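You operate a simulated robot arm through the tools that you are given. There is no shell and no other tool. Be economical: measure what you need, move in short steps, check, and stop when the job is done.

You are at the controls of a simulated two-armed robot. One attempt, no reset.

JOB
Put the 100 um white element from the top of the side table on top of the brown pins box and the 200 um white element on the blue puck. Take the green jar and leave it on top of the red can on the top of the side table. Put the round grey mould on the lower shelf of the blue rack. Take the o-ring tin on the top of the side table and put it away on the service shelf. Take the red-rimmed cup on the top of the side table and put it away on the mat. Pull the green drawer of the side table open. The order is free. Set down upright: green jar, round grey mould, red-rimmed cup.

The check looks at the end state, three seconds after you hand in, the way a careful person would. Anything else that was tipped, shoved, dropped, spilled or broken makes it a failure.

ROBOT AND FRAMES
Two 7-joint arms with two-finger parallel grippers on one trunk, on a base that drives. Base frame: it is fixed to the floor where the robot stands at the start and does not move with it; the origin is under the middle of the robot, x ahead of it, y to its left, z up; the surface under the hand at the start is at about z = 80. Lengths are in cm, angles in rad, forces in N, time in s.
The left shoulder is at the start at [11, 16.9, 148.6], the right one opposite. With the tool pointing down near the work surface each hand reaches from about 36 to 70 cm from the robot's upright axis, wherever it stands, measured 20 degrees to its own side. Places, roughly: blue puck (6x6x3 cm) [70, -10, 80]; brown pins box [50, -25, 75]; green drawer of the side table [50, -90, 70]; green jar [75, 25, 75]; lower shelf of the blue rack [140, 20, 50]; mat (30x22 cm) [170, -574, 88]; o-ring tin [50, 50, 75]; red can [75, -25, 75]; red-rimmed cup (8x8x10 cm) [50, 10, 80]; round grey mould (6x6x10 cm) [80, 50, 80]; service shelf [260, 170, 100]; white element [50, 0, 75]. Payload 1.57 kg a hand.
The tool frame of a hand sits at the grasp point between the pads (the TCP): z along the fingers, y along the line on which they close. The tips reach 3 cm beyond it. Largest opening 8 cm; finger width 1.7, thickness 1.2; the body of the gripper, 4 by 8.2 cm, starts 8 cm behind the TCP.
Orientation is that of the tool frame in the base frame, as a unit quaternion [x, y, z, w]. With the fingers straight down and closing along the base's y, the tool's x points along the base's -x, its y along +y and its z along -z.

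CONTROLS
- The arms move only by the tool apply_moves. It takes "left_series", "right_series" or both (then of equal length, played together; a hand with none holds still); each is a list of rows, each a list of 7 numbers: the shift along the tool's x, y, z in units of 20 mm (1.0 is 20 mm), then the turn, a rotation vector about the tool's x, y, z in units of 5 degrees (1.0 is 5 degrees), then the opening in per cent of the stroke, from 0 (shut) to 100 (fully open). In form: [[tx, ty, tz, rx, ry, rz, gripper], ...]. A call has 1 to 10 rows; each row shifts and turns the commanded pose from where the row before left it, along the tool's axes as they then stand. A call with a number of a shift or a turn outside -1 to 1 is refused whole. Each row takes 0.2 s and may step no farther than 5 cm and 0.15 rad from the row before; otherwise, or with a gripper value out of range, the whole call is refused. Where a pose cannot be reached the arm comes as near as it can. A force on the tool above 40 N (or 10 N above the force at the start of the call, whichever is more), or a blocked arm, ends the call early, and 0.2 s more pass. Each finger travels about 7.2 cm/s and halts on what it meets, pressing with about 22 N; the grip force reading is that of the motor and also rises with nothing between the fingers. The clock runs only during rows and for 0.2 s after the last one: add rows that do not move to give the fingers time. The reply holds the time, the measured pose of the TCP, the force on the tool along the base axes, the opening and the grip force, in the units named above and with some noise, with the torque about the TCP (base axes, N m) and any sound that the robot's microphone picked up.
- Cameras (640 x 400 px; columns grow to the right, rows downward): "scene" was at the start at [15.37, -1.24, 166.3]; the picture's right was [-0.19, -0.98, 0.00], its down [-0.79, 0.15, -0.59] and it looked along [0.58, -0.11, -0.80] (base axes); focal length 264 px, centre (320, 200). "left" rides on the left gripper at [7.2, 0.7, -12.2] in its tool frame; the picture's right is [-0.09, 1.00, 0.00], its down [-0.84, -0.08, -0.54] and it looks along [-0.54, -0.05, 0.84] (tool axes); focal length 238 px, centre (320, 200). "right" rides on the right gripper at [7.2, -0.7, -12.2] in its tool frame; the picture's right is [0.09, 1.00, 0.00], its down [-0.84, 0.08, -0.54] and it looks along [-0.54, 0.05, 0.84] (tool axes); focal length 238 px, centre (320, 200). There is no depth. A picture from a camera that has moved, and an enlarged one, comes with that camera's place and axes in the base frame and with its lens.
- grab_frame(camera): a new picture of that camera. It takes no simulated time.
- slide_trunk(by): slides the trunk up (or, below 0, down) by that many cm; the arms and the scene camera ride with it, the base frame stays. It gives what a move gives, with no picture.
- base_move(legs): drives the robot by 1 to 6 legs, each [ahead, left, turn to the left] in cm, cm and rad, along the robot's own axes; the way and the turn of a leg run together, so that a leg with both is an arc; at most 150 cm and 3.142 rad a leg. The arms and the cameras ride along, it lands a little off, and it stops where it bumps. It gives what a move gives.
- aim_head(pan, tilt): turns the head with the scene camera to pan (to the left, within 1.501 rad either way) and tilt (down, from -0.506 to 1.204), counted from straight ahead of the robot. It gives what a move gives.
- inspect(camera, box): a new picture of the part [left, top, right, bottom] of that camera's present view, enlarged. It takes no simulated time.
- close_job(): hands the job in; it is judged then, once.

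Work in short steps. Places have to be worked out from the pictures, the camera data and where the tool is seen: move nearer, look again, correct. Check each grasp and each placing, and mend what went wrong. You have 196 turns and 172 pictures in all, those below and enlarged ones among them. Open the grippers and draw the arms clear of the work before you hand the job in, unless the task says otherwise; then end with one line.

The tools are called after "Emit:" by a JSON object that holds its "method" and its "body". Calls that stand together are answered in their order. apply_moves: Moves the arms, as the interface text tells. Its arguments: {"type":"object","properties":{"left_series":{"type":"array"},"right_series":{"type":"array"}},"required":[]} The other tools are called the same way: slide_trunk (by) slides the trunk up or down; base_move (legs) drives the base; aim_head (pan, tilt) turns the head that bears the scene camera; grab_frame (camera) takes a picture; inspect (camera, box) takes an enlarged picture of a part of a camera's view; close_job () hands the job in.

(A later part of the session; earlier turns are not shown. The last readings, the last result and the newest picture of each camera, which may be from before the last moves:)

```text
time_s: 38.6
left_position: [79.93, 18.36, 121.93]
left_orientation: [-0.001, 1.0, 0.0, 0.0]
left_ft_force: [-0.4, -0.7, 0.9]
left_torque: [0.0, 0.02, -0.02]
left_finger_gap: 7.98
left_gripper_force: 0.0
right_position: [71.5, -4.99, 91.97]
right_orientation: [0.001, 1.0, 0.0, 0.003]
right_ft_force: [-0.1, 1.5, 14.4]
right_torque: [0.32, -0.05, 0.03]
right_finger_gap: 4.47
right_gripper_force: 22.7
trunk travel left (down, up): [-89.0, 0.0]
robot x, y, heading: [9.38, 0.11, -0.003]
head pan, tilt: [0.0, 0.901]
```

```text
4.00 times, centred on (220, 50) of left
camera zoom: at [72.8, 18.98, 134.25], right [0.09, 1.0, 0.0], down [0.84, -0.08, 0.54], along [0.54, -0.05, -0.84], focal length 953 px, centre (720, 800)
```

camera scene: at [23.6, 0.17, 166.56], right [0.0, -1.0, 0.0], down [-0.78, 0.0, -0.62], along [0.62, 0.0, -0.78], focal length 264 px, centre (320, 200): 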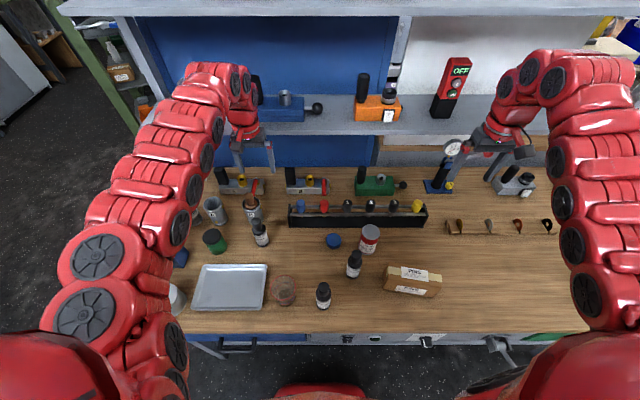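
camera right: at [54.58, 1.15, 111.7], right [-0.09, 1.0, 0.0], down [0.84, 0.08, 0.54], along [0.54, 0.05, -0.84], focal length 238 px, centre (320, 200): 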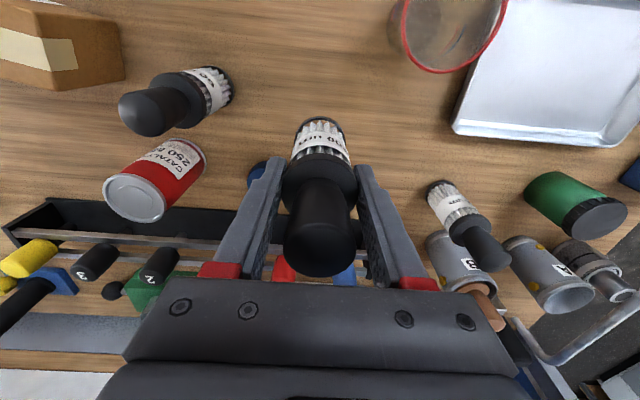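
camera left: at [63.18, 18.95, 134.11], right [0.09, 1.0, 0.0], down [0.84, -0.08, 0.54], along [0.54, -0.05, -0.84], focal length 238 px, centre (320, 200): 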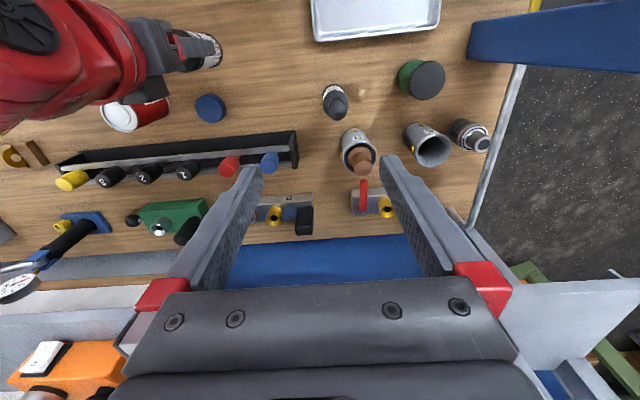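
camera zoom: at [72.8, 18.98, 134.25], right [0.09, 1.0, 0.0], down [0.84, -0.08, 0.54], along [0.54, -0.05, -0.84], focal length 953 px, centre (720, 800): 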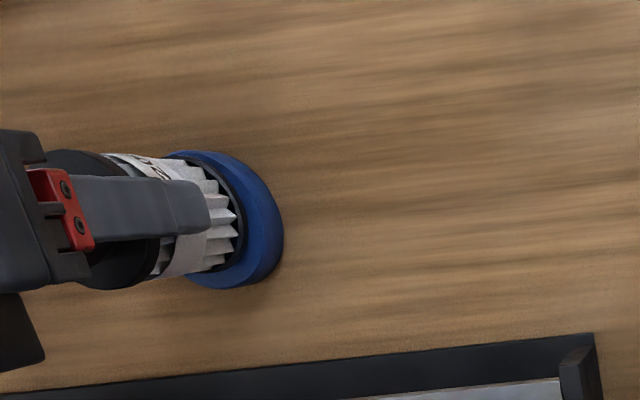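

Contact at 14 N. Relieve slightly, open, and rise straight up.

Emit:
{"method": "apply_moves", "body": {"right_series": [[0, 0, -0.05, 0, 0, 0, 20], [0, 0, 0, 0, 0, 0, 80], [0, 0, 0, 0, 0, 0, 90], [0, 0, 0, 0, 0, 0, 90], [0, 0, -1, 0, 0, 0, 90], [0, 0, -1, 0, 0, 0, 90], [0, 0, -1, 0, 0, 0, 90], [0, 0, -1, 0, 0, 0, 90], [0, 0, -1, 0, 0, 0, 90]]}}

Emit:
{"method": "grab_frame", "body": {"camera": "right"}}

```text
time_s: 40.6
left_position: [80.09, 18.43, 121.87]
left_orientation: [0.0, 1.0, 0.0, 0.0]
left_ft_force: [-0.1, 0.0, -0.5]
left_torque: [-0.04, 0.04, 0.02]
left_finger_gap: 7.97
left_gripper_force: 0.0
right_position: [71.32, -5.04, 101.85]
right_orientation: [0.0, 1.0, 0.0, 0.001]
right_ft_force: [0.7, 0.0, 1.0]
right_torque: [0.01, 0.04, -0.04]
right_finger_gap: 7.17
right_gripper_force: 0.1
trunk travel left (down, up): [-89.0, 0.0]
robot x, y, heading: [9.29, 0.03, -0.0]
head pan, tilt: [0.0, 0.901]
```

```text
141 pictures are left
camera right: at [64.03, -5.64, 113.98], right [-0.09, 1.0, 0.0], down [0.84, 0.08, 0.54], along [0.54, 0.05, -0.84], focal length 238 px, centre (320, 200)
```

right: 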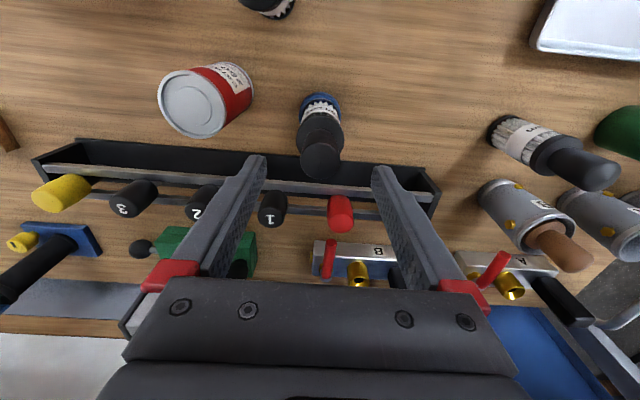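

The 200 um stands on the puck. Now I shift the base left ~20 cm so the right hand can take the 100 um and the left hand the green jar; raise the right hand first.

Emit:
{"method": "apply_moves", "body": {"right_series": [[0, 0, -1, 0, 0, 0, 90], [0, 0, -1, 0, 0, 0, 90], [0, 0, -1, 0, 0, 0, 90], [0, 0, -1, 0, 0, 0, 90], [0, 0, -1, 0, 0, 0, 90], [0, 0, -1, 0, 0, 0, 90], [0, 0, -1, 0, 0, 0, 90]]}}

Emit:
{"method": "base_move", "body": {"legs": [[0, 20, 0]]}}

Emit:
{"method": "slide_trunk", "body": {"by": -8}}

Emit:
{"method": "grab_frame", "body": {"camera": "scene"}}

Emit:
{"method": "grab_frame", "body": {"camera": "right"}}

Emit:
{"method": "grab_frame", "body": {"camera": "left"}}

```text
time_s: 42.2
left_position: [80.15, 18.34, 121.88]
left_orientation: [0.0, 1.0, 0.0, 0.0]
left_ft_force: [-0.8, -0.2, -0.4]
left_torque: [-0.01, 0.02, 0.02]
left_finger_gap: 8.0
left_gripper_force: 0.0
right_position: [72.04, -4.73, 115.55]
right_orientation: [0.0, 1.0, -0.002, -0.001]
right_ft_force: [0.4, -0.1, 0.2]
right_torque: [0.01, 0.01, 0.01]
right_finger_gap: 7.2
right_gripper_force: 0.0
right hand out of reach, approached as far as the arm can: row 2, 7
trunk travel left (down, up): [-89.0, 0.0]
robot x, y, heading: [9.03, 0.06, -0.007]
head pan, tilt: [0.0, 0.901]
```

```text
time_s: 43.8
left_position: [80.19, 38.03, 121.87]
left_orientation: [0.001, 1.0, 0.002, -0.001]
left_ft_force: [0.3, -0.5, -0.5]
left_torque: [0.03, 0.0, 0.03]
left_finger_gap: 7.96
left_gripper_force: 0.0
right_position: [72.18, 14.9, 115.49]
right_orientation: [0.002, 1.0, -0.001, -0.001]
right_ft_force: [0.3, -0.2, -0.2]
right_torque: [-0.01, 0.06, 0.05]
right_finger_gap: 7.21
right_gripper_force: 0.0
trunk travel left (down, up): [-89.0, 0.0]
robot x, y, heading: [9.61, 20.18, -0.0]
head pan, tilt: [0.0, 0.901]
```

```text
time_s: 45.0
left_position: [80.08, 38.1, 113.91]
left_orientation: [0.001, 1.0, 0.0, -0.001]
left_ft_force: [-0.3, -0.7, 0.2]
left_torque: [-0.01, 0.02, 0.03]
left_finger_gap: 8.01
left_gripper_force: 0.1
right_position: [72.13, 15.06, 107.55]
right_orientation: [0.002, 1.0, -0.002, -0.001]
right_ft_force: [-0.2, -0.3, 0.0]
right_torque: [-0.01, -0.01, 0.01]
right_finger_gap: 7.2
right_gripper_force: 0.0
trunk travel left (down, up): [-81.0, 8.0]
robot x, y, heading: [8.81, 20.08, -0.005]
head pan, tilt: [0.0, 0.901]
```

```text
140 pictures are left
camera scene: at [24.75, 20.12, 167.56], right [0.0, -1.0, 0.0], down [-0.78, 0.0, -0.62], along [0.62, 0.0, -0.78], focal length 264 px, centre (320, 200)
```

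scene: 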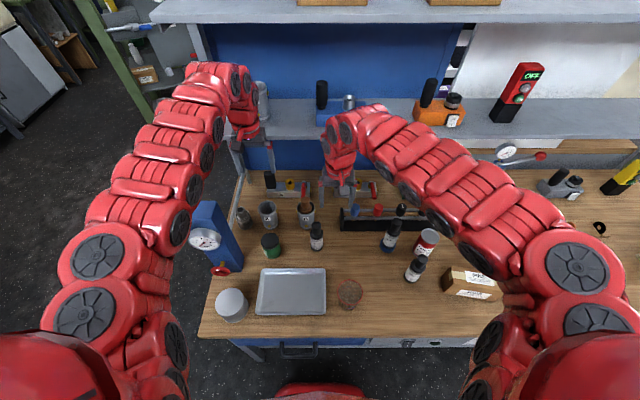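

```text
139 pictures are left
camera right: at [64.89, 14.47, 119.71], right [-0.09, 1.0, 0.0], down [0.84, 0.08, 0.54], along [0.54, 0.04, -0.84], focal length 238 px, centre (320, 200)
```

right: 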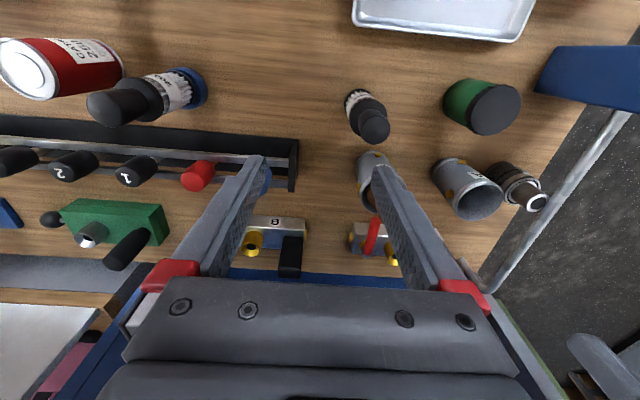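

```text
138 pictures are left
camera left: at [73.03, 38.81, 126.16], right [0.09, 1.0, 0.0], down [0.84, -0.08, 0.54], along [0.54, -0.05, -0.84], focal length 238 px, centre (320, 200)
```

left: 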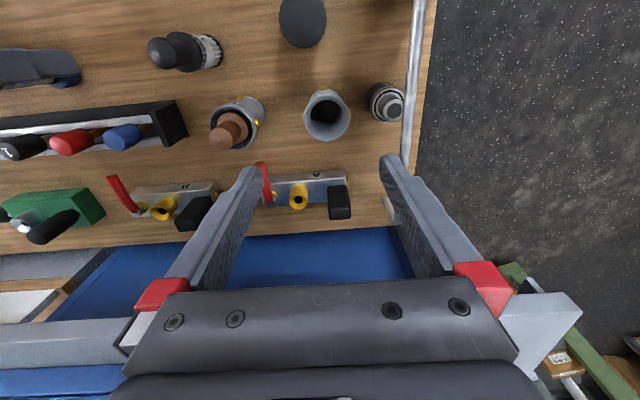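

100 um knob at about (71.6,21.0). Move over it and partly down, then check.

Emit:
{"method": "apply_moves", "body": {"right_series": [[0.25, 1, 0, 0, 0, 0, 100], [0, 1, 0.5, 0, 0, 0, 100], [0, 1, 0.5, 0, 0, 0, 100], [0, 0, 1, 0, 0, 0, 100], [0, 0, 1, 0, 0, 0, 100]]}}

Emit:
{"method": "grab_frame", "body": {"camera": "right"}}

```text
time_s: 46.2
left_position: [80.2, 38.19, 113.93]
left_orientation: [0.002, 1.0, 0.0, 0.0]
left_ft_force: [0.0, -0.4, 0.0]
left_torque: [0.0, -0.03, -0.01]
left_finger_gap: 8.02
left_gripper_force: 0.0
right_position: [71.95, 21.11, 101.24]
right_orientation: [0.002, 1.0, -0.002, -0.002]
right_ft_force: [-0.2, -0.3, -1.1]
right_torque: [-0.03, 0.01, 0.03]
right_finger_gap: 8.01
right_gripper_force: 0.0
trunk travel left (down, up): [-81.0, 8.0]
robot x, y, heading: [8.93, 20.27, 0.0]
head pan, tilt: [0.0, 0.901]
```

```text
137 pictures are left
camera right: at [64.62, 20.46, 113.49], right [-0.09, 1.0, 0.0], down [0.84, 0.08, 0.54], along [0.54, 0.04, -0.84], focal length 238 px, centre (320, 200)
```

right: 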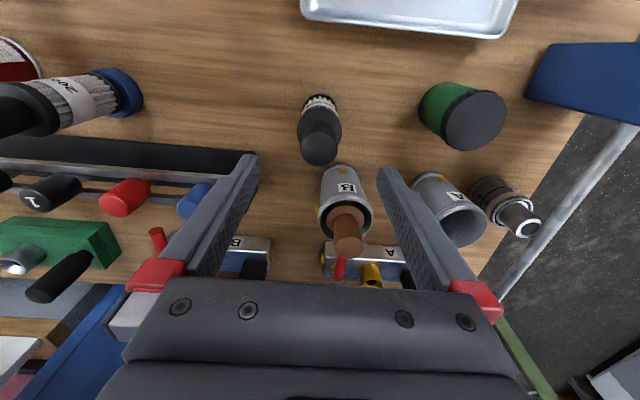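

Aligned within 2 mm. Descend and grip.

Emit:
{"method": "apply_moves", "body": {"right_series": [[0.1, -0.1, 0.9, 0, 0, 0, 100], [0, 0, 1, 0, 0, 0, 100], [0, 0, 1, 0, 0, 0, 100], [0, 0, 1, 0, 0, 0, 100], [0, 0, 1, 0, 0, 0, 100], [0, 0, 0.95, 0, 0, 0, 100], [0, 0, 0, 0, 0, 0, 20], [0, 0, 0, 0, 0, 0, 20], [0, 0, 0, 0, 0, 0, 20], [0, 0, 0, 0, 0, 0, 20]]}}

Emit:
{"method": "grab_frame", "body": {"camera": "right"}}

```text
time_s: 48.4
left_position: [80.17, 38.14, 113.89]
left_orientation: [0.001, 1.0, 0.0, -0.001]
left_ft_force: [-0.2, -0.3, 0.5]
left_torque: [0.01, 0.06, 0.0]
left_finger_gap: 8.0
left_gripper_force: 0.0
right_position: [71.44, 20.9, 89.89]
right_orientation: [0.001, 1.0, -0.002, -0.001]
right_ft_force: [0.3, 0.5, -0.5]
right_torque: [0.05, -0.04, 0.03]
right_finger_gap: 4.47
right_gripper_force: 21.2
trunk travel left (down, up): [-81.0, 8.0]
robot x, y, heading: [9.26, 19.81, -0.004]
head pan, tilt: [0.0, 0.901]
```

```text
136 pictures are left
camera right: at [64.2, 20.29, 102.03], right [-0.09, 1.0, 0.0], down [0.84, 0.08, 0.54], along [0.54, 0.05, -0.84], focal length 238 px, centre (320, 200)
```

right: 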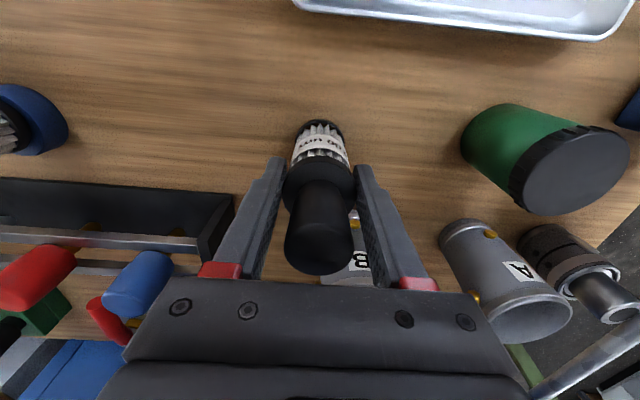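

Gripped. Lift the right hand while bringing the left hand toward the jar at about (69.6,36.9).

Emit:
{"method": "apply_moves", "body": {"right_series": [[0, 0, -1, 0, 0, 0, 20], [0, 0, -1, 0, 0, 0, 20], [0, 0, -1, 0, 0, 0, 20], [0, 0, -1, 0, 0, 0, 20], [0, 0, -1, 0, 0, 0, 20], [0, 0, -1, 0, 0, 0, 20], [0, 0, -1, 0, 0, 0, 20], [0, 0, -1, 0, 0, 0, 20], [0, 0, -1, 0, 0, 0, 20]], "left_series": [[0, 0, 0, 0, 0, 0, 100], [0, 0, 0.5, 0, 0, 0, 100], [0, 0, 0.5, 0, 0, 0, 100], [0, 0, 1, 0, 0, 0, 100], [0.8, -0.2, 1, 0, 0, 0, 100], [1, -0.4, 1, 0, 0, 0, 100], [1, 0, 0.8, 0, 0, 0, 100], [1, 0, 0.6, 0, 0, 0, 100], [1, 0, 0.6, 0, 0, 0, 100]]}}

Emit:
{"method": "grab_frame", "body": {"camera": "left"}}

Emit:
{"method": "grab_frame", "body": {"camera": "right"}}

```text
time_s: 50.4
left_position: [72.1, 36.94, 101.32]
left_orientation: [0.001, 1.0, 0.0, -0.003]
left_ft_force: [-0.3, -0.8, -0.1]
left_torque: [0.0, -0.01, -0.03]
left_finger_gap: 8.0
left_gripper_force: 0.0
left hand out of reach, approached as far as the arm can: row 9
right_position: [71.57, 20.86, 107.95]
right_orientation: [0.001, 1.0, -0.001, -0.001]
right_ft_force: [0.1, -0.5, -2.3]
right_torque: [0.0, 0.0, 0.02]
right_finger_gap: 4.47
right_gripper_force: 22.2
trunk travel left (down, up): [-81.0, 8.0]
robot x, y, heading: [9.28, 20.15, -0.003]
head pan, tilt: [0.0, 0.901]
```

```text
135 pictures are left
camera left: at [65.08, 37.61, 113.61], right [0.09, 1.0, 0.0], down [0.84, -0.08, 0.54], along [0.54, -0.05, -0.84], focal length 238 px, centre (320, 200)
```

left: 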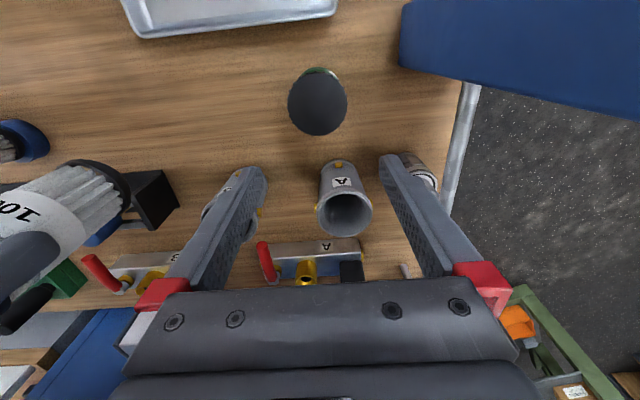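

```text
134 pictures are left
camera right: at [64.33, 20.25, 120.03], right [-0.09, 1.0, 0.0], down [0.84, 0.08, 0.54], along [0.54, 0.05, -0.84], focal length 238 px, centre (320, 200)
```

right: 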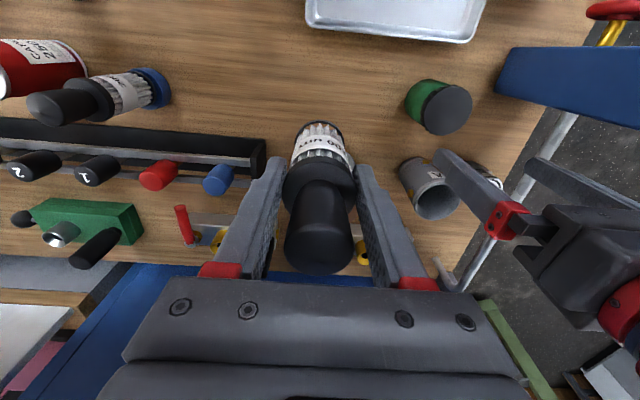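

Jar lid centre ≈(69.9,37.0), ~6 cm wide. Lower toward it in two stages.

Emit:
{"method": "apply_moves", "body": {"left_series": [[0.1, 0, 1, 0, 0, 0, 100], [0.5, 0, 1, 0, 0, 0, 100], [0.5, 0, 1, 0, 0, 0, 100], [0.2, 0, 0.5, 0, 0, 0, 100], [0, 0, 0, 0, 0, 0, 100]]}}

Emit:
{"method": "grab_frame", "body": {"camera": "left"}}

```text
time_s: 51.6
left_position: [69.64, 37.07, 94.44]
left_orientation: [0.001, 1.0, 0.0, -0.002]
left_ft_force: [0.3, -0.7, 0.2]
left_torque: [0.01, 0.02, -0.03]
left_finger_gap: 8.01
left_gripper_force: 0.0
right_position: [71.61, 20.91, 107.87]
right_orientation: [0.002, 1.0, -0.002, -0.001]
right_ft_force: [0.1, 1.0, -0.9]
right_torque: [0.0, 0.01, 0.01]
right_finger_gap: 4.46
right_gripper_force: 22.2
trunk travel left (down, up): [-81.0, 8.0]
robot x, y, heading: [9.11, 19.79, -0.007]
head pan, tilt: [0.0, 0.901]
```

```text
133 pictures are left
camera left: at [62.46, 37.67, 106.62], right [0.09, 1.0, 0.0], down [0.84, -0.08, 0.54], along [0.54, -0.05, -0.84], focal length 238 px, centre (320, 200)
```

left: 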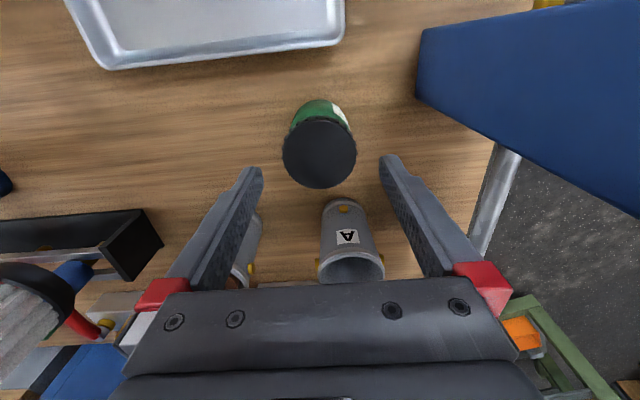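

Well aligned. Descend to z≈84.5 and grip the jar.

Emit:
{"method": "apply_moves", "body": {"left_series": [[0, 0, 1, 0, 0, 0, 100], [0, 0, 1, 0, 0, 0, 100], [0, 0, 1, 0, 0, 0, 100], [0, 0, 1, 0, 0, 0, 100], [0, 0, 0.95, 0, 0, 0, 100], [0, 0, 0, 0, 0, 0, 50], [0, 0, 0, 0, 0, 0, 40], [0, 0, 0, 0, 0, 0, 40], [0, 0, 0, 0, 0, 0, 40]]}}

Emit:
{"method": "grab_frame", "body": {"camera": "left"}}

```text
time_s: 53.6
left_position: [69.43, 36.88, 84.43]
left_orientation: [0.002, 1.0, 0.0, -0.001]
left_ft_force: [-0.3, -0.4, -1.4]
left_torque: [-0.03, 0.05, 0.02]
left_finger_gap: 6.6
left_gripper_force: 22.3
right_position: [71.65, 20.99, 107.75]
right_orientation: [0.002, 1.0, -0.002, -0.001]
right_ft_force: [0.1, -0.3, -1.3]
right_torque: [-0.03, 0.04, 0.03]
right_finger_gap: 4.46
right_gripper_force: 21.9
trunk travel left (down, up): [-81.0, 8.0]
robot x, y, heading: [8.83, 19.98, -0.005]
head pan, tilt: [0.0, 0.901]
```

```text
132 pictures are left
camera left: at [62.32, 37.61, 96.68], right [0.09, 1.0, 0.0], down [0.84, -0.08, 0.54], along [0.54, -0.05, -0.84], focal length 238 px, centre (320, 200)
```

left: 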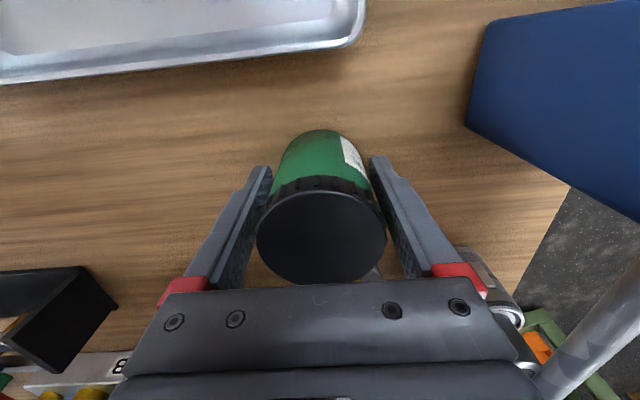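

Jar held. Lift both high for the drive to the right.

Emit:
{"method": "apply_moves", "body": {"left_series": [[0, 0, -1, 0, 0, 0, 40], [0, 0, -1, 0, 0, 0, 40], [0, 0, -1, 0, 0, 0, 40], [0, 0, -1, 0, 0, 0, 40], [0, 0, -1, 0, 0, 0, 40], [-0.3, 0, -1, 0, 0, 0, 40], [-0.4, 0, -1, 0, 0, 0, 40], [-0.4, 0, -1, 0, 0, 0, 40], [-0.4, 0, -1, 0, 0, 0, 40], [-0.4, 0, -1, 0, 0, 0, 40]], "right_series": [[0, 0, -1, 0, 0, 0, 20], [0, 0, -1, 0, 0, 0, 20], [0, 0, -1, 0, 0, 0, 20], [0, 0, 0, 0, 0, 0, 20], [0, 0, 0, 0, 0, 0, 20], [0, 0, 0, 0, 0, 0, 20], [0, 0, 0, 0, 0, 0, 20], [0, 0, 0, 0, 0, 0, 20], [0, 0, 0, 0, 0, 0, 20], [0, 0, 0, 0, 0, 0, 20]]}}

```text
time_s: 55.8
left_position: [73.28, 37.08, 104.44]
left_orientation: [0.002, 1.0, 0.0, 0.0]
left_ft_force: [0.5, -0.3, -1.0]
left_torque: [0.0, 0.01, -0.03]
left_finger_gap: 6.62
left_gripper_force: 22.1
right_position: [71.74, 20.93, 113.74]
right_orientation: [0.001, 1.0, -0.003, -0.002]
right_ft_force: [0.4, 1.0, -0.7]
right_torque: [0.02, 0.04, 0.0]
right_finger_gap: 4.47
right_gripper_force: 22.2
trunk travel left (down, up): [-81.0, 8.0]
robot x, y, heading: [8.87, 20.31, -0.007]
head pan, tilt: [0.0, 0.901]
```

Raise the trunk for clearance, back off the table (a lever sticks out in front on the right), and drive right.

Emit:
{"method": "slide_trunk", "body": {"by": 4}}

Emit:
{"method": "base_move", "body": {"legs": [[-9, 0, 0], [0, -46, 0]]}}

Emit:
{"method": "grab_frame", "body": {"camera": "scene"}}

Emit:
{"method": "grab_frame", "body": {"camera": "right"}}

Emit:
{"method": "grab_frame", "body": {"camera": "left"}}

```text
time_s: 56.6
left_position: [73.49, 37.0, 108.47]
left_orientation: [0.002, 1.0, 0.001, -0.002]
left_ft_force: [-0.2, 0.6, -1.0]
left_torque: [-0.01, 0.01, 0.01]
left_finger_gap: 6.66
left_gripper_force: 21.8
right_position: [71.68, 20.94, 117.74]
right_orientation: [0.002, 1.0, -0.001, -0.001]
right_ft_force: [-0.1, -0.1, -0.4]
right_torque: [0.01, -0.02, -0.03]
right_finger_gap: 4.5
right_gripper_force: 22.0
trunk travel left (down, up): [-85.0, 4.0]
robot x, y, heading: [9.22, 19.72, -0.005]
head pan, tilt: [0.0, 0.901]
```

```text
time_s: 60.1
left_position: [64.34, -9.66, 108.45]
left_orientation: [0.002, 1.0, -0.001, -0.001]
left_ft_force: [0.1, 0.4, -0.9]
left_torque: [-0.02, -0.01, 0.01]
left_finger_gap: 6.63
left_gripper_force: 21.8
right_position: [62.68, -25.75, 117.68]
right_orientation: [0.002, 1.0, -0.003, -0.001]
right_ft_force: [-0.5, -0.7, -0.6]
right_torque: [0.01, 0.03, 0.02]
right_finger_gap: 4.45
right_gripper_force: 21.8
trunk travel left (down, up): [-85.0, 4.0]
robot x, y, heading: [-0.01, -26.74, -0.005]
head pan, tilt: [0.0, 0.901]
```

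```text
131 pictures are left
camera scene: at [15.73, -26.38, 171.55], right [-0.01, -1.0, 0.0], down [-0.78, 0.0, -0.62], along [0.62, 0.0, -0.78], focal length 264 px, centre (320, 200)
```

scene: 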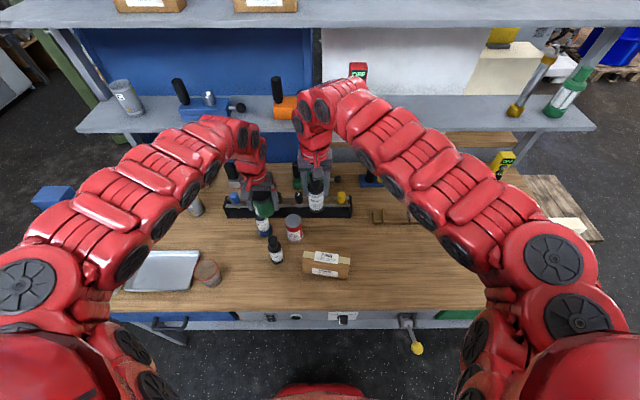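

```text
130 pictures are left
camera right: at [55.36, -26.26, 129.94], right [-0.09, 1.0, 0.0], down [0.84, 0.07, 0.54], along [0.54, 0.04, -0.84], focal length 238 px, centre (320, 200)
```

right: 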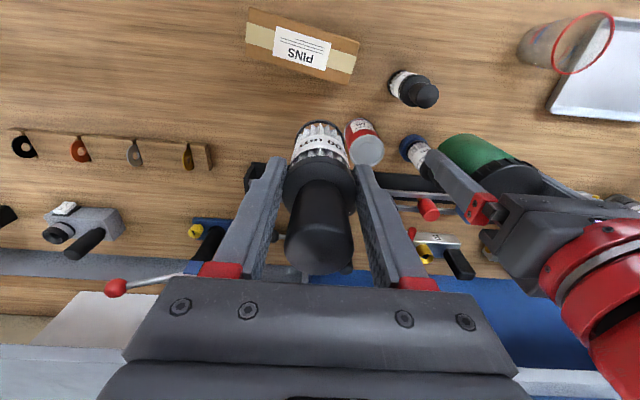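

```text
129 pictures are left
camera left: at [57.19, -9.01, 120.71], right [0.1, 1.0, 0.0], down [0.84, -0.08, 0.54], along [0.54, -0.05, -0.84], focal length 238 px, centre (320, 200)
```

left: 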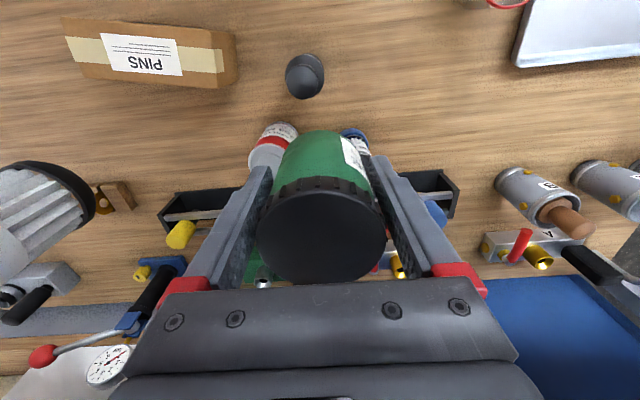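

Box top centre triangulates to about (55.6,-28.8), top z≈87.6. Bring the 100 um over the box.

Emit:
{"method": "apply_moves", "body": {"right_series": [[0, -0.5, 1, 0, 0, 0, 20], [0, -0.5, 1, 0, 0, 0, 20], [0, -0.5, 1, 0, 0, 0, 20], [0.3, 0, 1, 0, 0, 0, 20], [0.7, 0, 1, 0, 0, 0, 20], [0.8, 0, 0.5, 0, 0, 0, 20], [0.8, 0, 0.2, 0, 0, 0, 20], [0.8, 0, 0.2, 0, 0, 0, 20]]}}

Emit:
{"method": "grab_frame", "body": {"camera": "right"}}

Emit:
{"method": "inspect", "body": {"camera": "left", "box": [0, 0, 256, 160]}}

Emit:
{"method": "inspect", "body": {"camera": "scene", "box": [260, 180, 420, 280]}}

```text
time_s: 61.9
left_position: [64.26, -9.74, 108.47]
left_orientation: [0.002, 1.0, 0.0, -0.001]
left_ft_force: [0.4, -0.6, -2.6]
left_torque: [0.0, 0.0, 0.02]
left_finger_gap: 6.63
left_gripper_force: 21.6
right_position: [60.04, -27.47, 104.52]
right_orientation: [0.004, 1.0, -0.002, -0.003]
right_ft_force: [0.9, 0.1, -0.4]
right_torque: [0.03, 0.02, -0.02]
right_finger_gap: 4.47
right_gripper_force: 21.8
right hand out of reach, approached as far as the arm can: row 5, 6, 7, 8
trunk travel left (down, up): [-85.0, 4.0]
robot x, y, heading: [0.42, -26.37, -0.013]
head pan, tilt: [0.0, 0.901]
```

```text
128 pictures are left
camera right: at [52.79, -27.97, 116.75], right [-0.09, 1.0, 0.0], down [0.84, 0.07, 0.54], along [0.54, 0.04, -0.84], focal length 238 px, centre (320, 200)
```

right: 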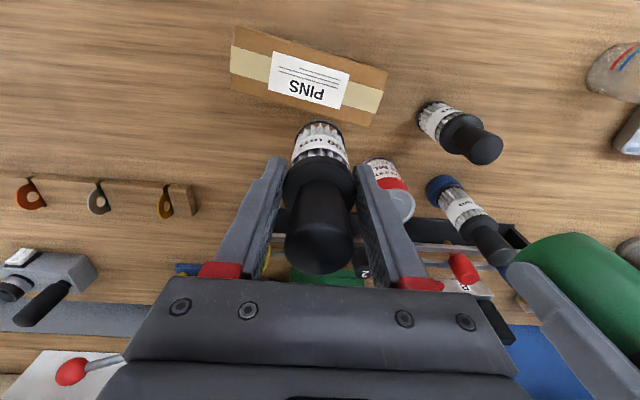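

```text
2.50 times, centred on (128, 80) of left
camera zoom: at [57.2, -9.08, 120.71], right [0.1, 1.0, 0.0], down [0.84, -0.08, 0.54], along [0.54, -0.05, -0.84], focal length 596 px, centre (800, 500)
```

zoom: 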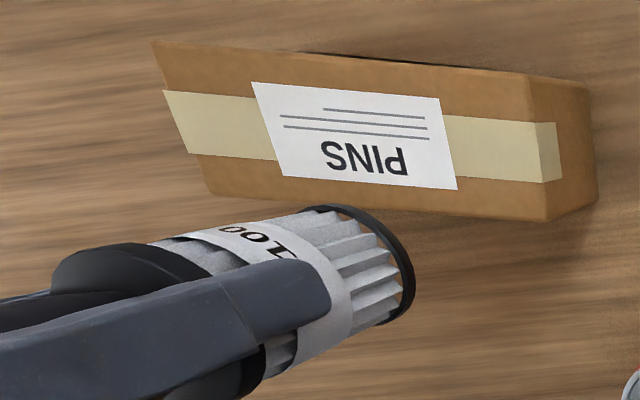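

```text
4.00 times, centred on (340, 230) of scene
camera zoom: at [15.73, -26.49, 171.55], right [-0.01, -1.0, 0.0], down [-0.78, 0.0, -0.62], along [0.62, 0.0, -0.78], focal length 1058 px, centre (240, 80)
```

zoom: 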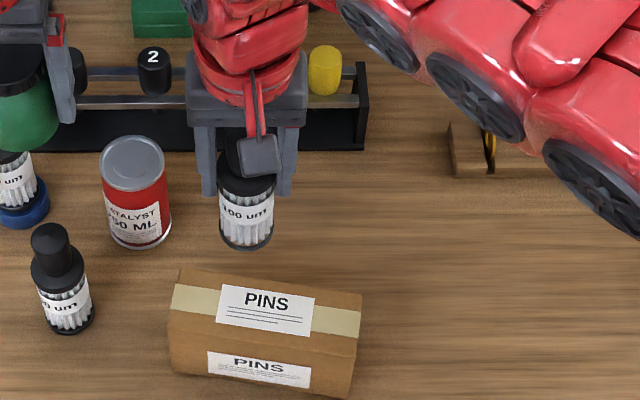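

Right arm is at its inner limit, so I back the base 5 cm to bring the element over the box.

Emit:
{"method": "base_move", "body": {"legs": [[-5, 0, 0]]}}

Emit:
{"method": "grab_frame", "body": {"camera": "right"}}

Emit:
{"method": "inspect", "body": {"camera": "left", "box": [0, 0, 256, 160]}}

```text
time_s: 62.9
left_position: [59.97, -9.77, 108.21]
left_orientation: [0.002, 1.0, 0.0, -0.003]
left_ft_force: [0.6, 0.1, -1.4]
left_torque: [0.0, 0.06, 0.0]
left_finger_gap: 6.61
left_gripper_force: 21.6
right_position: [55.76, -27.46, 104.22]
right_orientation: [0.003, 1.0, -0.003, -0.005]
right_ft_force: [0.6, 0.1, -0.7]
right_torque: [-0.01, 0.04, 0.0]
right_finger_gap: 4.42
right_gripper_force: 21.6
trunk travel left (down, up): [-85.0, 4.0]
robot x, y, heading: [-4.7, -26.56, -0.006]
head pan, tilt: [0.0, 0.901]
```

```text
125 pictures are left
camera right: at [48.45, -27.96, 116.49], right [-0.09, 1.0, 0.0], down [0.84, 0.07, 0.53], along [0.53, 0.04, -0.85], focal length 238 px, centre (320, 200)
```

right: 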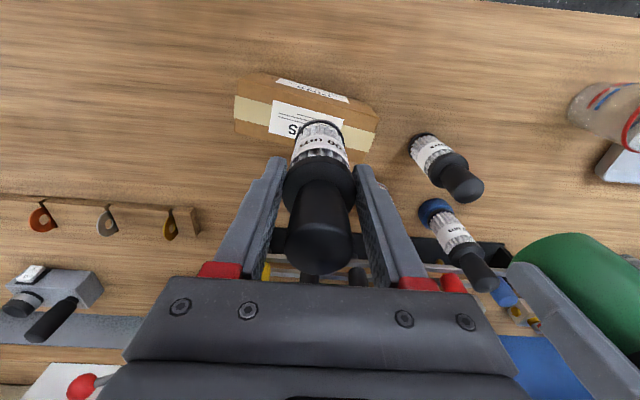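

```text
2.50 times, centred on (128, 80) of left
camera zoom: at [52.88, -9.07, 120.41], right [0.1, 1.0, 0.0], down [0.84, -0.08, 0.54], along [0.53, -0.05, -0.84], focal length 596 px, centre (800, 500)
```

zoom: 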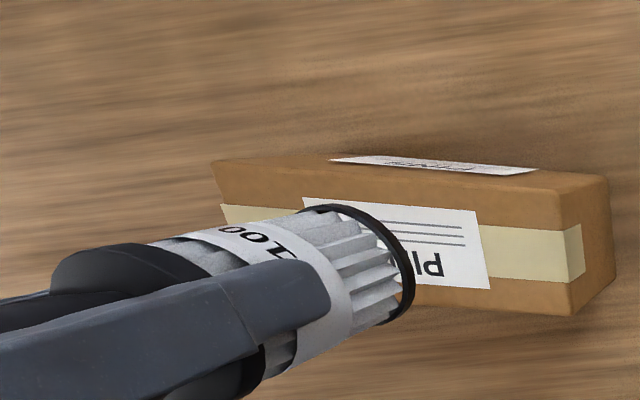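

Shift 1.7 cm to the right over the box centre and read the pose.

Emit:
{"method": "apply_moves", "body": {"right_series": [[0, -0.45, 0, 0, 0, 0, 20], [0, -0.4, 0, 0, 0, 0, 20], [0, 0, 0.3, 0, 0, 0, 20], [0, 0, 0, 0, 0, 0, 20]]}}

Emit:
{"method": "grab_frame", "body": {"camera": "right"}}

Emit:
{"method": "inspect", "body": {"camera": "left", "box": [0, 0, 256, 160]}}

```text
time_s: 63.9
left_position: [59.49, -9.87, 108.4]
left_orientation: [0.003, 1.0, -0.001, 0.0]
left_ft_force: [0.0, -0.5, -1.4]
left_torque: [0.01, 0.0, 0.04]
left_finger_gap: 6.62
left_gripper_force: 22.0
right_position: [55.58, -29.07, 103.91]
right_orientation: [0.003, 1.0, -0.003, -0.002]
right_ft_force: [-1.1, 0.3, -1.3]
right_torque: [0.03, 0.03, 0.04]
right_finger_gap: 4.45
right_gripper_force: 21.9
right hand out of reach, approached as far as the arm can: row 2
trunk travel left (down, up): [-85.0, 4.0]
robot x, y, heading: [-4.78, -26.68, -0.004]
head pan, tilt: [0.0, 0.901]
```

```text
123 pictures are left
camera right: at [48.32, -29.54, 115.98], right [-0.09, 1.0, 0.0], down [0.84, 0.07, 0.54], along [0.54, 0.04, -0.84], focal length 238 px, centre (320, 200)
```

right: 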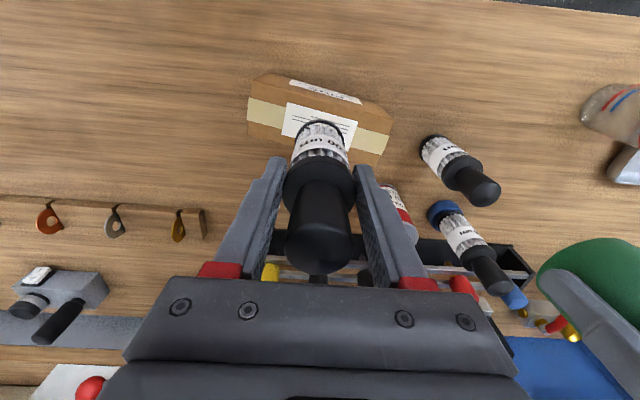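

```text
2.50 times, centred on (128, 80) of left
camera zoom: at [52.39, -9.09, 120.68], right [0.1, 1.0, 0.0], down [0.84, -0.08, 0.54], along [0.54, -0.05, -0.84], focal length 596 px, centre (800, 500)
```

zoom: 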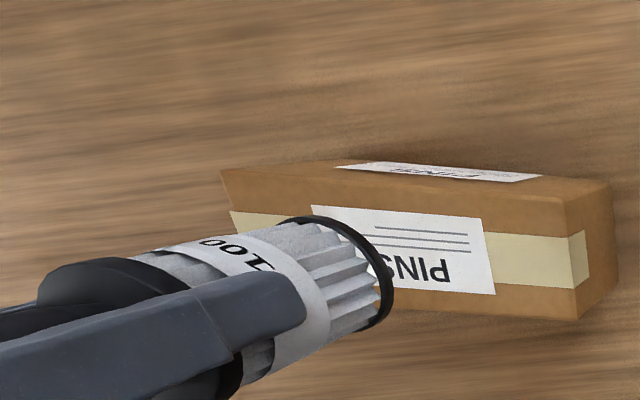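

Nearly centred. Lower 2 cm and look again.

Emit:
{"method": "apply_moves", "body": {"right_series": [[0, 0, 0.4, 0, 0, 0, 20], [0, 0, 0.4, 0, 0, 0, 20], [0, 0, 0.2, 0, 0, 0, 20], [0, 0, 0, 0, 0, 0, 20]]}}

Emit:
{"method": "inspect", "body": {"camera": "right", "box": [220, 60, 420, 185]}}

Emit:
{"method": "inspect", "body": {"camera": "left", "box": [0, 0, 256, 160]}}

```text
time_s: 64.8
left_position: [59.43, -9.7, 108.53]
left_orientation: [0.003, 1.0, 0.0, 0.0]
left_ft_force: [0.3, 0.2, -2.4]
left_torque: [0.03, 0.01, 0.0]
left_finger_gap: 6.62
left_gripper_force: 22.1
right_position: [55.43, -29.01, 101.83]
right_orientation: [0.004, 1.0, -0.002, -0.001]
right_ft_force: [-0.9, -0.3, -0.8]
right_torque: [0.02, 0.04, -0.02]
right_finger_gap: 4.45
right_gripper_force: 21.7
trunk travel left (down, up): [-85.0, 4.0]
robot x, y, heading: [-4.88, -26.48, -0.007]
head pan, tilt: [0.0, 0.901]
```

```text
3.20 times, centred on (320, 122) of right
camera zoom: at [48.22, -29.53, 114.06], right [-0.09, 1.0, 0.0], down [0.84, 0.07, 0.54], along [0.54, 0.04, -0.84], focal length 763 px, centre (320, 448)
```

zoom: 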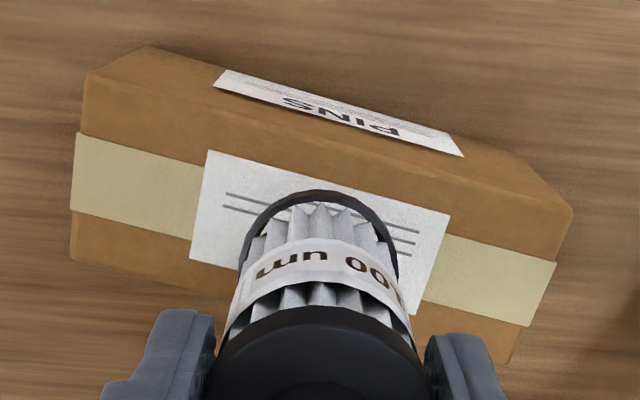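

```text
2.50 times, centred on (128, 80) of left
camera zoom: at [52.29, -9.09, 120.73], right [0.1, 1.0, 0.0], down [0.84, -0.08, 0.54], along [0.54, -0.05, -0.84], focal length 596 px, centre (800, 500)
```

zoom: 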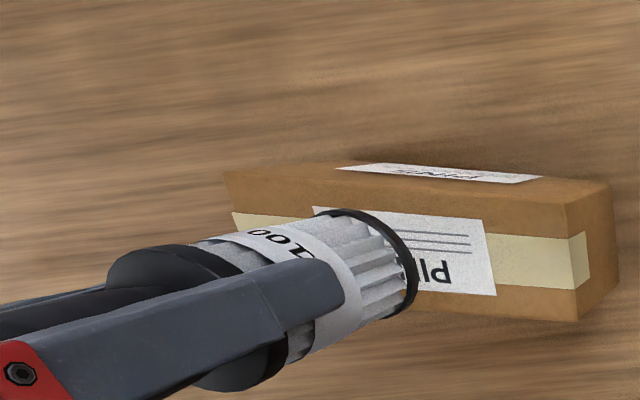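

Within a few mm of centre. Lower gently in steps toward contact.

Emit:
{"method": "apply_moves", "body": {"right_series": [[0.05, -0.1, 0.3, 0, 0, 0, 20], [0, 0, 0.1, 0, 0, 0, 20], [0, 0, 0.1, 0, 0, 0, 20], [0, 0, 0, 0, 0, 0, 20]]}}

Emit:
{"method": "apply_moves", "body": {"right_series": [[0, 0, 0.1, 0, 0, 0, 20], [0, 0, 0.1, 0, 0, 0, 20], [0, 0, 0, 0, 0, 0, 20]]}}

Emit:
{"method": "inspect", "body": {"camera": "left", "box": [0, 0, 256, 160]}}

Emit:
{"method": "inspect", "body": {"camera": "right", "box": [220, 60, 420, 185]}}

```text
time_s: 65.8
left_position: [59.41, -9.75, 108.45]
left_orientation: [0.002, 1.0, 0.0, 0.0]
left_ft_force: [0.2, -1.8, -1.6]
left_torque: [0.01, -0.01, 0.0]
left_finger_gap: 6.61
left_gripper_force: 21.8
right_position: [55.38, -29.19, 100.85]
right_orientation: [0.003, 1.0, -0.003, -0.002]
right_ft_force: [-0.1, 0.4, -0.8]
right_torque: [-0.01, 0.03, 0.02]
right_finger_gap: 4.45
right_gripper_force: 22.5
trunk travel left (down, up): [-85.0, 4.0]
robot x, y, heading: [-4.93, -26.36, -0.002]
head pan, tilt: [0.0, 0.901]
```

```text
time_s: 66.7
left_position: [59.47, -9.89, 108.38]
left_orientation: [0.002, 1.0, 0.0, 0.0]
left_ft_force: [0.0, -0.6, -0.7]
left_torque: [0.0, 0.04, 0.0]
left_finger_gap: 6.62
left_gripper_force: 21.9
right_position: [55.48, -29.15, 100.48]
right_orientation: [0.004, 1.0, -0.002, -0.002]
right_ft_force: [-0.6, 1.2, -0.4]
right_torque: [-0.05, 0.04, 0.02]
right_finger_gap: 4.46
right_gripper_force: 22.0
trunk travel left (down, up): [-85.0, 4.0]
robot x, y, heading: [-4.6, -26.51, -0.005]
head pan, tilt: [0.0, 0.901]
```

```text
2.50 times, centred on (128, 80) of left
camera zoom: at [52.31, -9.08, 120.72], right [0.1, 1.0, 0.0], down [0.84, -0.08, 0.54], along [0.54, -0.05, -0.84], focal length 596 px, centre (800, 500)
```

zoom: 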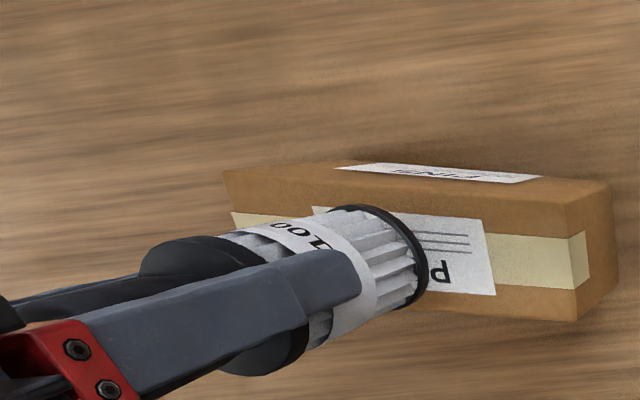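

```text
3.20 times, centred on (320, 122) of right
camera zoom: at [48.18, -29.75, 112.68], right [-0.09, 1.0, 0.0], down [0.84, 0.07, 0.54], along [0.54, 0.04, -0.84], focal length 763 px, centre (320, 448)
```

zoom: 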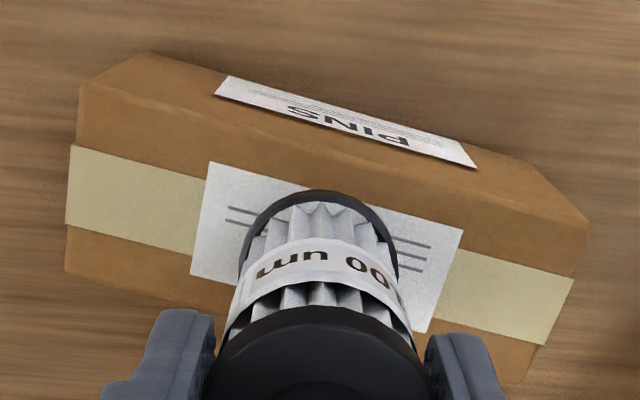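

Still ~2 cm above the box. Continue down.

Emit:
{"method": "apply_moves", "body": {"right_series": [[0, 0, 0.3, 0, 0, 0, 20], [0, 0, 0.3, 0, 0, 0, 20], [0, 0, 0.1, 0, 0, 0, 20], [0, 0, 0, 0, 0, 0, 20]]}}

Emit:
{"method": "apply_moves", "body": {"right_series": [[0, 0, 0.1, 0, 0, 0, 20], [0, 0, 0.1, 0, 0, 0, 20], [0, 0, 0, 0, 0, 0, 20]]}}

Emit:
{"method": "inspect", "body": {"camera": "left", "box": [0, 0, 256, 160]}}

```text
time_s: 67.7
left_position: [59.5, -9.79, 108.62]
left_orientation: [0.004, 1.0, 0.0, 0.0]
left_ft_force: [0.0, -0.2, -0.7]
left_torque: [-0.02, 0.01, 0.0]
left_finger_gap: 6.66
left_gripper_force: 22.4
right_position: [55.34, -29.2, 99.14]
right_orientation: [0.005, 1.0, -0.002, -0.002]
right_ft_force: [-0.3, 0.1, 0.0]
right_torque: [0.0, 0.0, 0.0]
right_finger_gap: 4.46
right_gripper_force: 22.4
trunk travel left (down, up): [-85.0, 4.0]
robot x, y, heading: [-5.28, -26.77, -0.002]
head pan, tilt: [0.0, 0.901]
```

```text
time_s: 68.5
left_position: [59.21, -9.81, 108.62]
left_orientation: [0.003, 1.0, 0.0, 0.0]
left_ft_force: [1.0, 0.5, -1.2]
left_torque: [0.0, 0.01, -0.01]
left_finger_gap: 6.61
left_gripper_force: 22.2
right_position: [55.37, -29.26, 98.85]
right_orientation: [0.004, 1.0, -0.002, -0.001]
right_ft_force: [-0.1, -1.2, 18.2]
right_torque: [0.0, -0.17, 0.09]
right_finger_gap: 4.46
right_gripper_force: 21.9
trunk travel left (down, up): [-85.0, 4.0]
robot x, y, heading: [-4.53, -26.46, -0.007]
head pan, tilt: [0.0, 0.901]
```

```text
2.50 times, centred on (128, 80) of left
camera zoom: at [52.12, -9.09, 120.84], right [0.1, 1.0, 0.0], down [0.84, -0.08, 0.54], along [0.54, -0.05, -0.84], focal length 596 px, centre (800, 500)
```

zoom: 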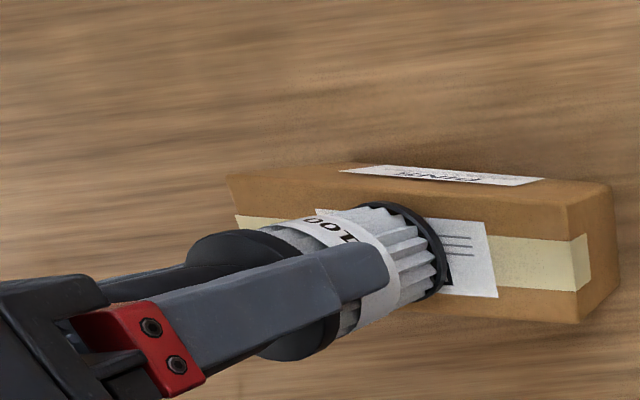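

Contact. Check position on the top face before releasing.

Emit:
{"method": "inspect", "body": {"camera": "right", "box": [200, 50, 440, 200]}}

Emit:
{"method": "inspect", "body": {"camera": "scene", "box": [260, 160, 420, 260]}}

```text
2.67 times, centred on (320, 125) of right
camera zoom: at [48.04, -29.78, 111.02], right [-0.09, 1.0, 0.0], down [0.84, 0.07, 0.54], along [0.54, 0.04, -0.84], focal length 636 px, centre (320, 400)
```

zoom: 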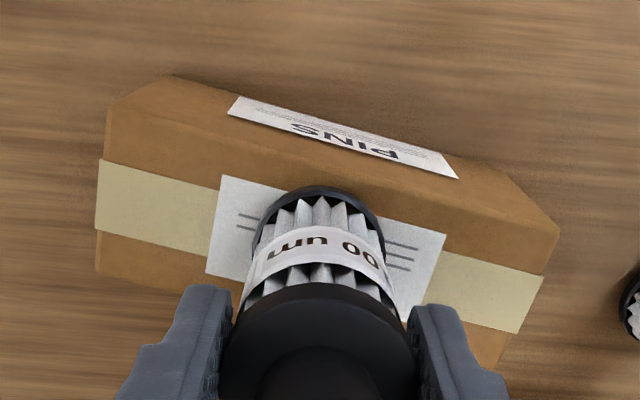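

```text
4.00 times, centred on (340, 210) of scene
camera zoom: at [10.56, -26.49, 171.6], right [-0.01, -1.0, 0.0], down [-0.78, 0.0, -0.62], along [0.62, 0.0, -0.78], focal length 1058 px, centre (240, 160)
```

zoom: 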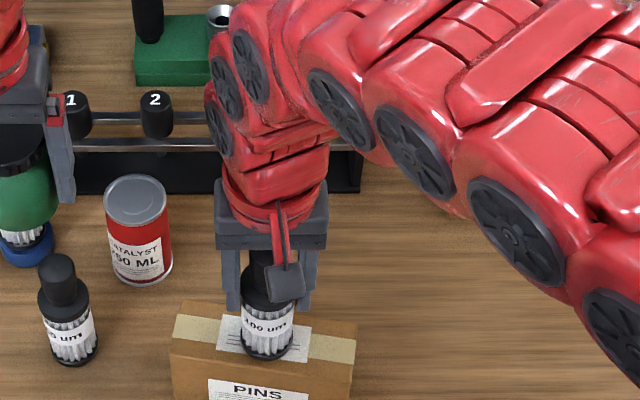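

Margins look even (~0.7 and ~0.45 cm). Release and rise.

Emit:
{"method": "apply_moves", "body": {"right_series": [[0, 0, -0.05, 0, 0, 0, 20], [0, 0, 0, 0, 0, 0, 80], [0, 0, 0, 0, 0, 0, 90], [0, 0, 0, 0, 0, 0, 90], [0, 0, -1, 0, 0, 0, 90], [0, 0, -1, 0, 0, 0, 90], [-0.1, 0, -1, 0, 0, 0, 90], [-0.4, 0, -1, 0, 0, 0, 90], [-0.4, 0, -1, 0, 0, 0, 90], [-0.4, 0, -1, 0, 0, 0, 90]]}}

Emit:
{"method": "grab_frame", "body": {"camera": "right"}}

```text
time_s: 70.7
left_position: [59.39, -9.76, 108.48]
left_orientation: [0.004, 1.0, 0.001, 0.0]
left_ft_force: [0.6, 0.7, -2.0]
left_torque: [0.02, -0.02, 0.03]
left_finger_gap: 6.63
left_gripper_force: 22.3
right_position: [58.17, -29.36, 110.64]
right_orientation: [0.003, 1.0, -0.003, -0.002]
right_ft_force: [-0.5, 0.4, 0.8]
right_torque: [0.01, -0.02, 0.0]
right_finger_gap: 7.19
right_gripper_force: 0.1
trunk travel left (down, up): [-85.0, 4.0]
robot x, y, heading: [-4.75, -26.55, -0.004]
head pan, tilt: [0.0, 0.901]
```

```text
114 pictures are left
camera right: at [50.8, -29.87, 122.9], right [-0.08, 1.0, 0.0], down [0.84, 0.07, 0.54], along [0.54, 0.04, -0.84], focal length 238 px, centre (320, 200)
```

right: 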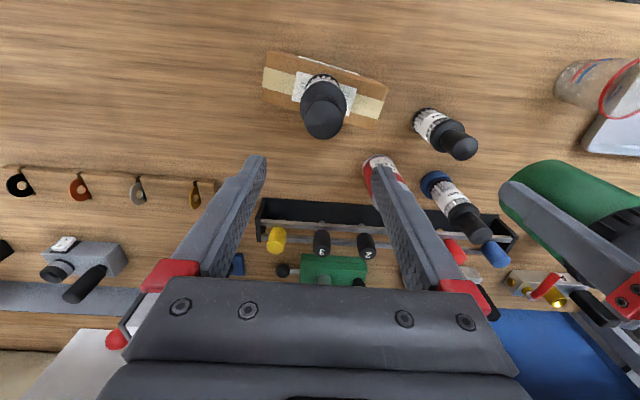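

The 100 um stands on the box. Move the right hand aside, then drive ahead/left so the left hand reaches the can.

Emit:
{"method": "apply_moves", "body": {"right_series": [[0, -0.8, -1, 0, 0, 0, 90], [0, -1, -1, 0, 0, 0, 90], [0, -1, 0, 0, 0, 0, 90], [0, -1, 0, 0, 0, 0, 90], [0, -1, 0, 0, 0, 0, 90], [0, -1, 0, 0, 0, 0, 90], [0, -1, 0, 0, 0, 0, 90], [0, -1, 0, 0, 0, 0, 90], [0, -1, 0, 0, 0, 0, 90]]}}

Emit:
{"method": "base_move", "body": {"legs": [[10.5, 8, 0]]}}

Emit:
{"method": "grab_frame", "body": {"camera": "left"}}

Emit:
{"method": "inspect", "body": {"camera": "scene", "box": [220, 160, 420, 285]}}

```text
time_s: 72.7
left_position: [59.48, -9.72, 108.49]
left_orientation: [0.002, 1.0, 0.0, 0.0]
left_ft_force: [0.1, 0.5, -1.2]
left_torque: [-0.02, 0.0, 0.0]
left_finger_gap: 6.63
left_gripper_force: 22.0
right_position: [59.48, -46.59, 114.9]
right_orientation: [0.003, 1.0, -0.001, -0.004]
right_ft_force: [0.2, -0.3, 0.5]
right_torque: [0.02, -0.01, -0.05]
right_finger_gap: 7.2
right_gripper_force: 0.1
right hand out of reach, approached as far as the arm can: row 2, 3, 4, 5
trunk travel left (down, up): [-85.0, 4.0]
robot x, y, heading: [-4.72, -26.82, -0.009]
head pan, tilt: [0.0, 0.901]
```

```text
time_s: 73.9
left_position: [69.77, -1.95, 108.6]
left_orientation: [0.003, 1.0, 0.0, 0.001]
left_ft_force: [-0.7, 0.1, -1.7]
left_torque: [-0.01, 0.0, 0.01]
left_finger_gap: 6.65
left_gripper_force: 21.9
right_position: [69.95, -38.78, 114.99]
right_orientation: [0.003, 1.0, -0.002, -0.003]
right_ft_force: [-0.7, -0.1, 0.5]
right_torque: [0.06, -0.05, 0.02]
right_finger_gap: 7.19
right_gripper_force: 0.1
trunk travel left (down, up): [-85.0, 4.0]
robot x, y, heading: [5.62, -18.78, -0.005]
head pan, tilt: [0.0, 0.901]
```

```text
113 pictures are left
camera left: at [62.6, -1.37, 120.81], right [0.1, 1.0, 0.0], down [0.84, -0.08, 0.54], along [0.54, -0.05, -0.84], focal length 238 px, centre (320, 200)
```

left: 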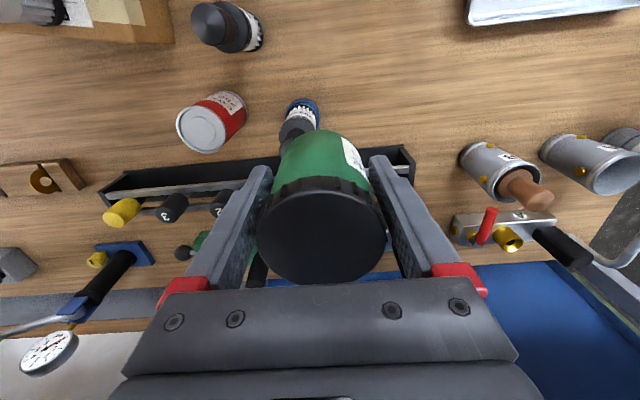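

```text
3.20 times, centred on (320, 222) of scene
camera zoom: at [21.05, -18.77, 171.57], right [-0.01, -1.0, 0.0], down [-0.78, 0.01, -0.62], along [0.62, 0.0, -0.78], focal length 846 px, centre (320, 128)
```

zoom: 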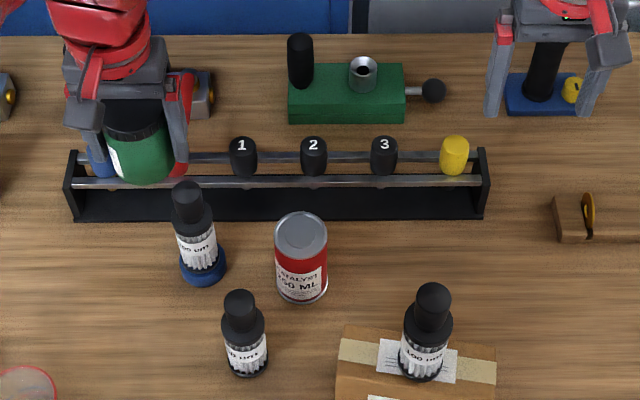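

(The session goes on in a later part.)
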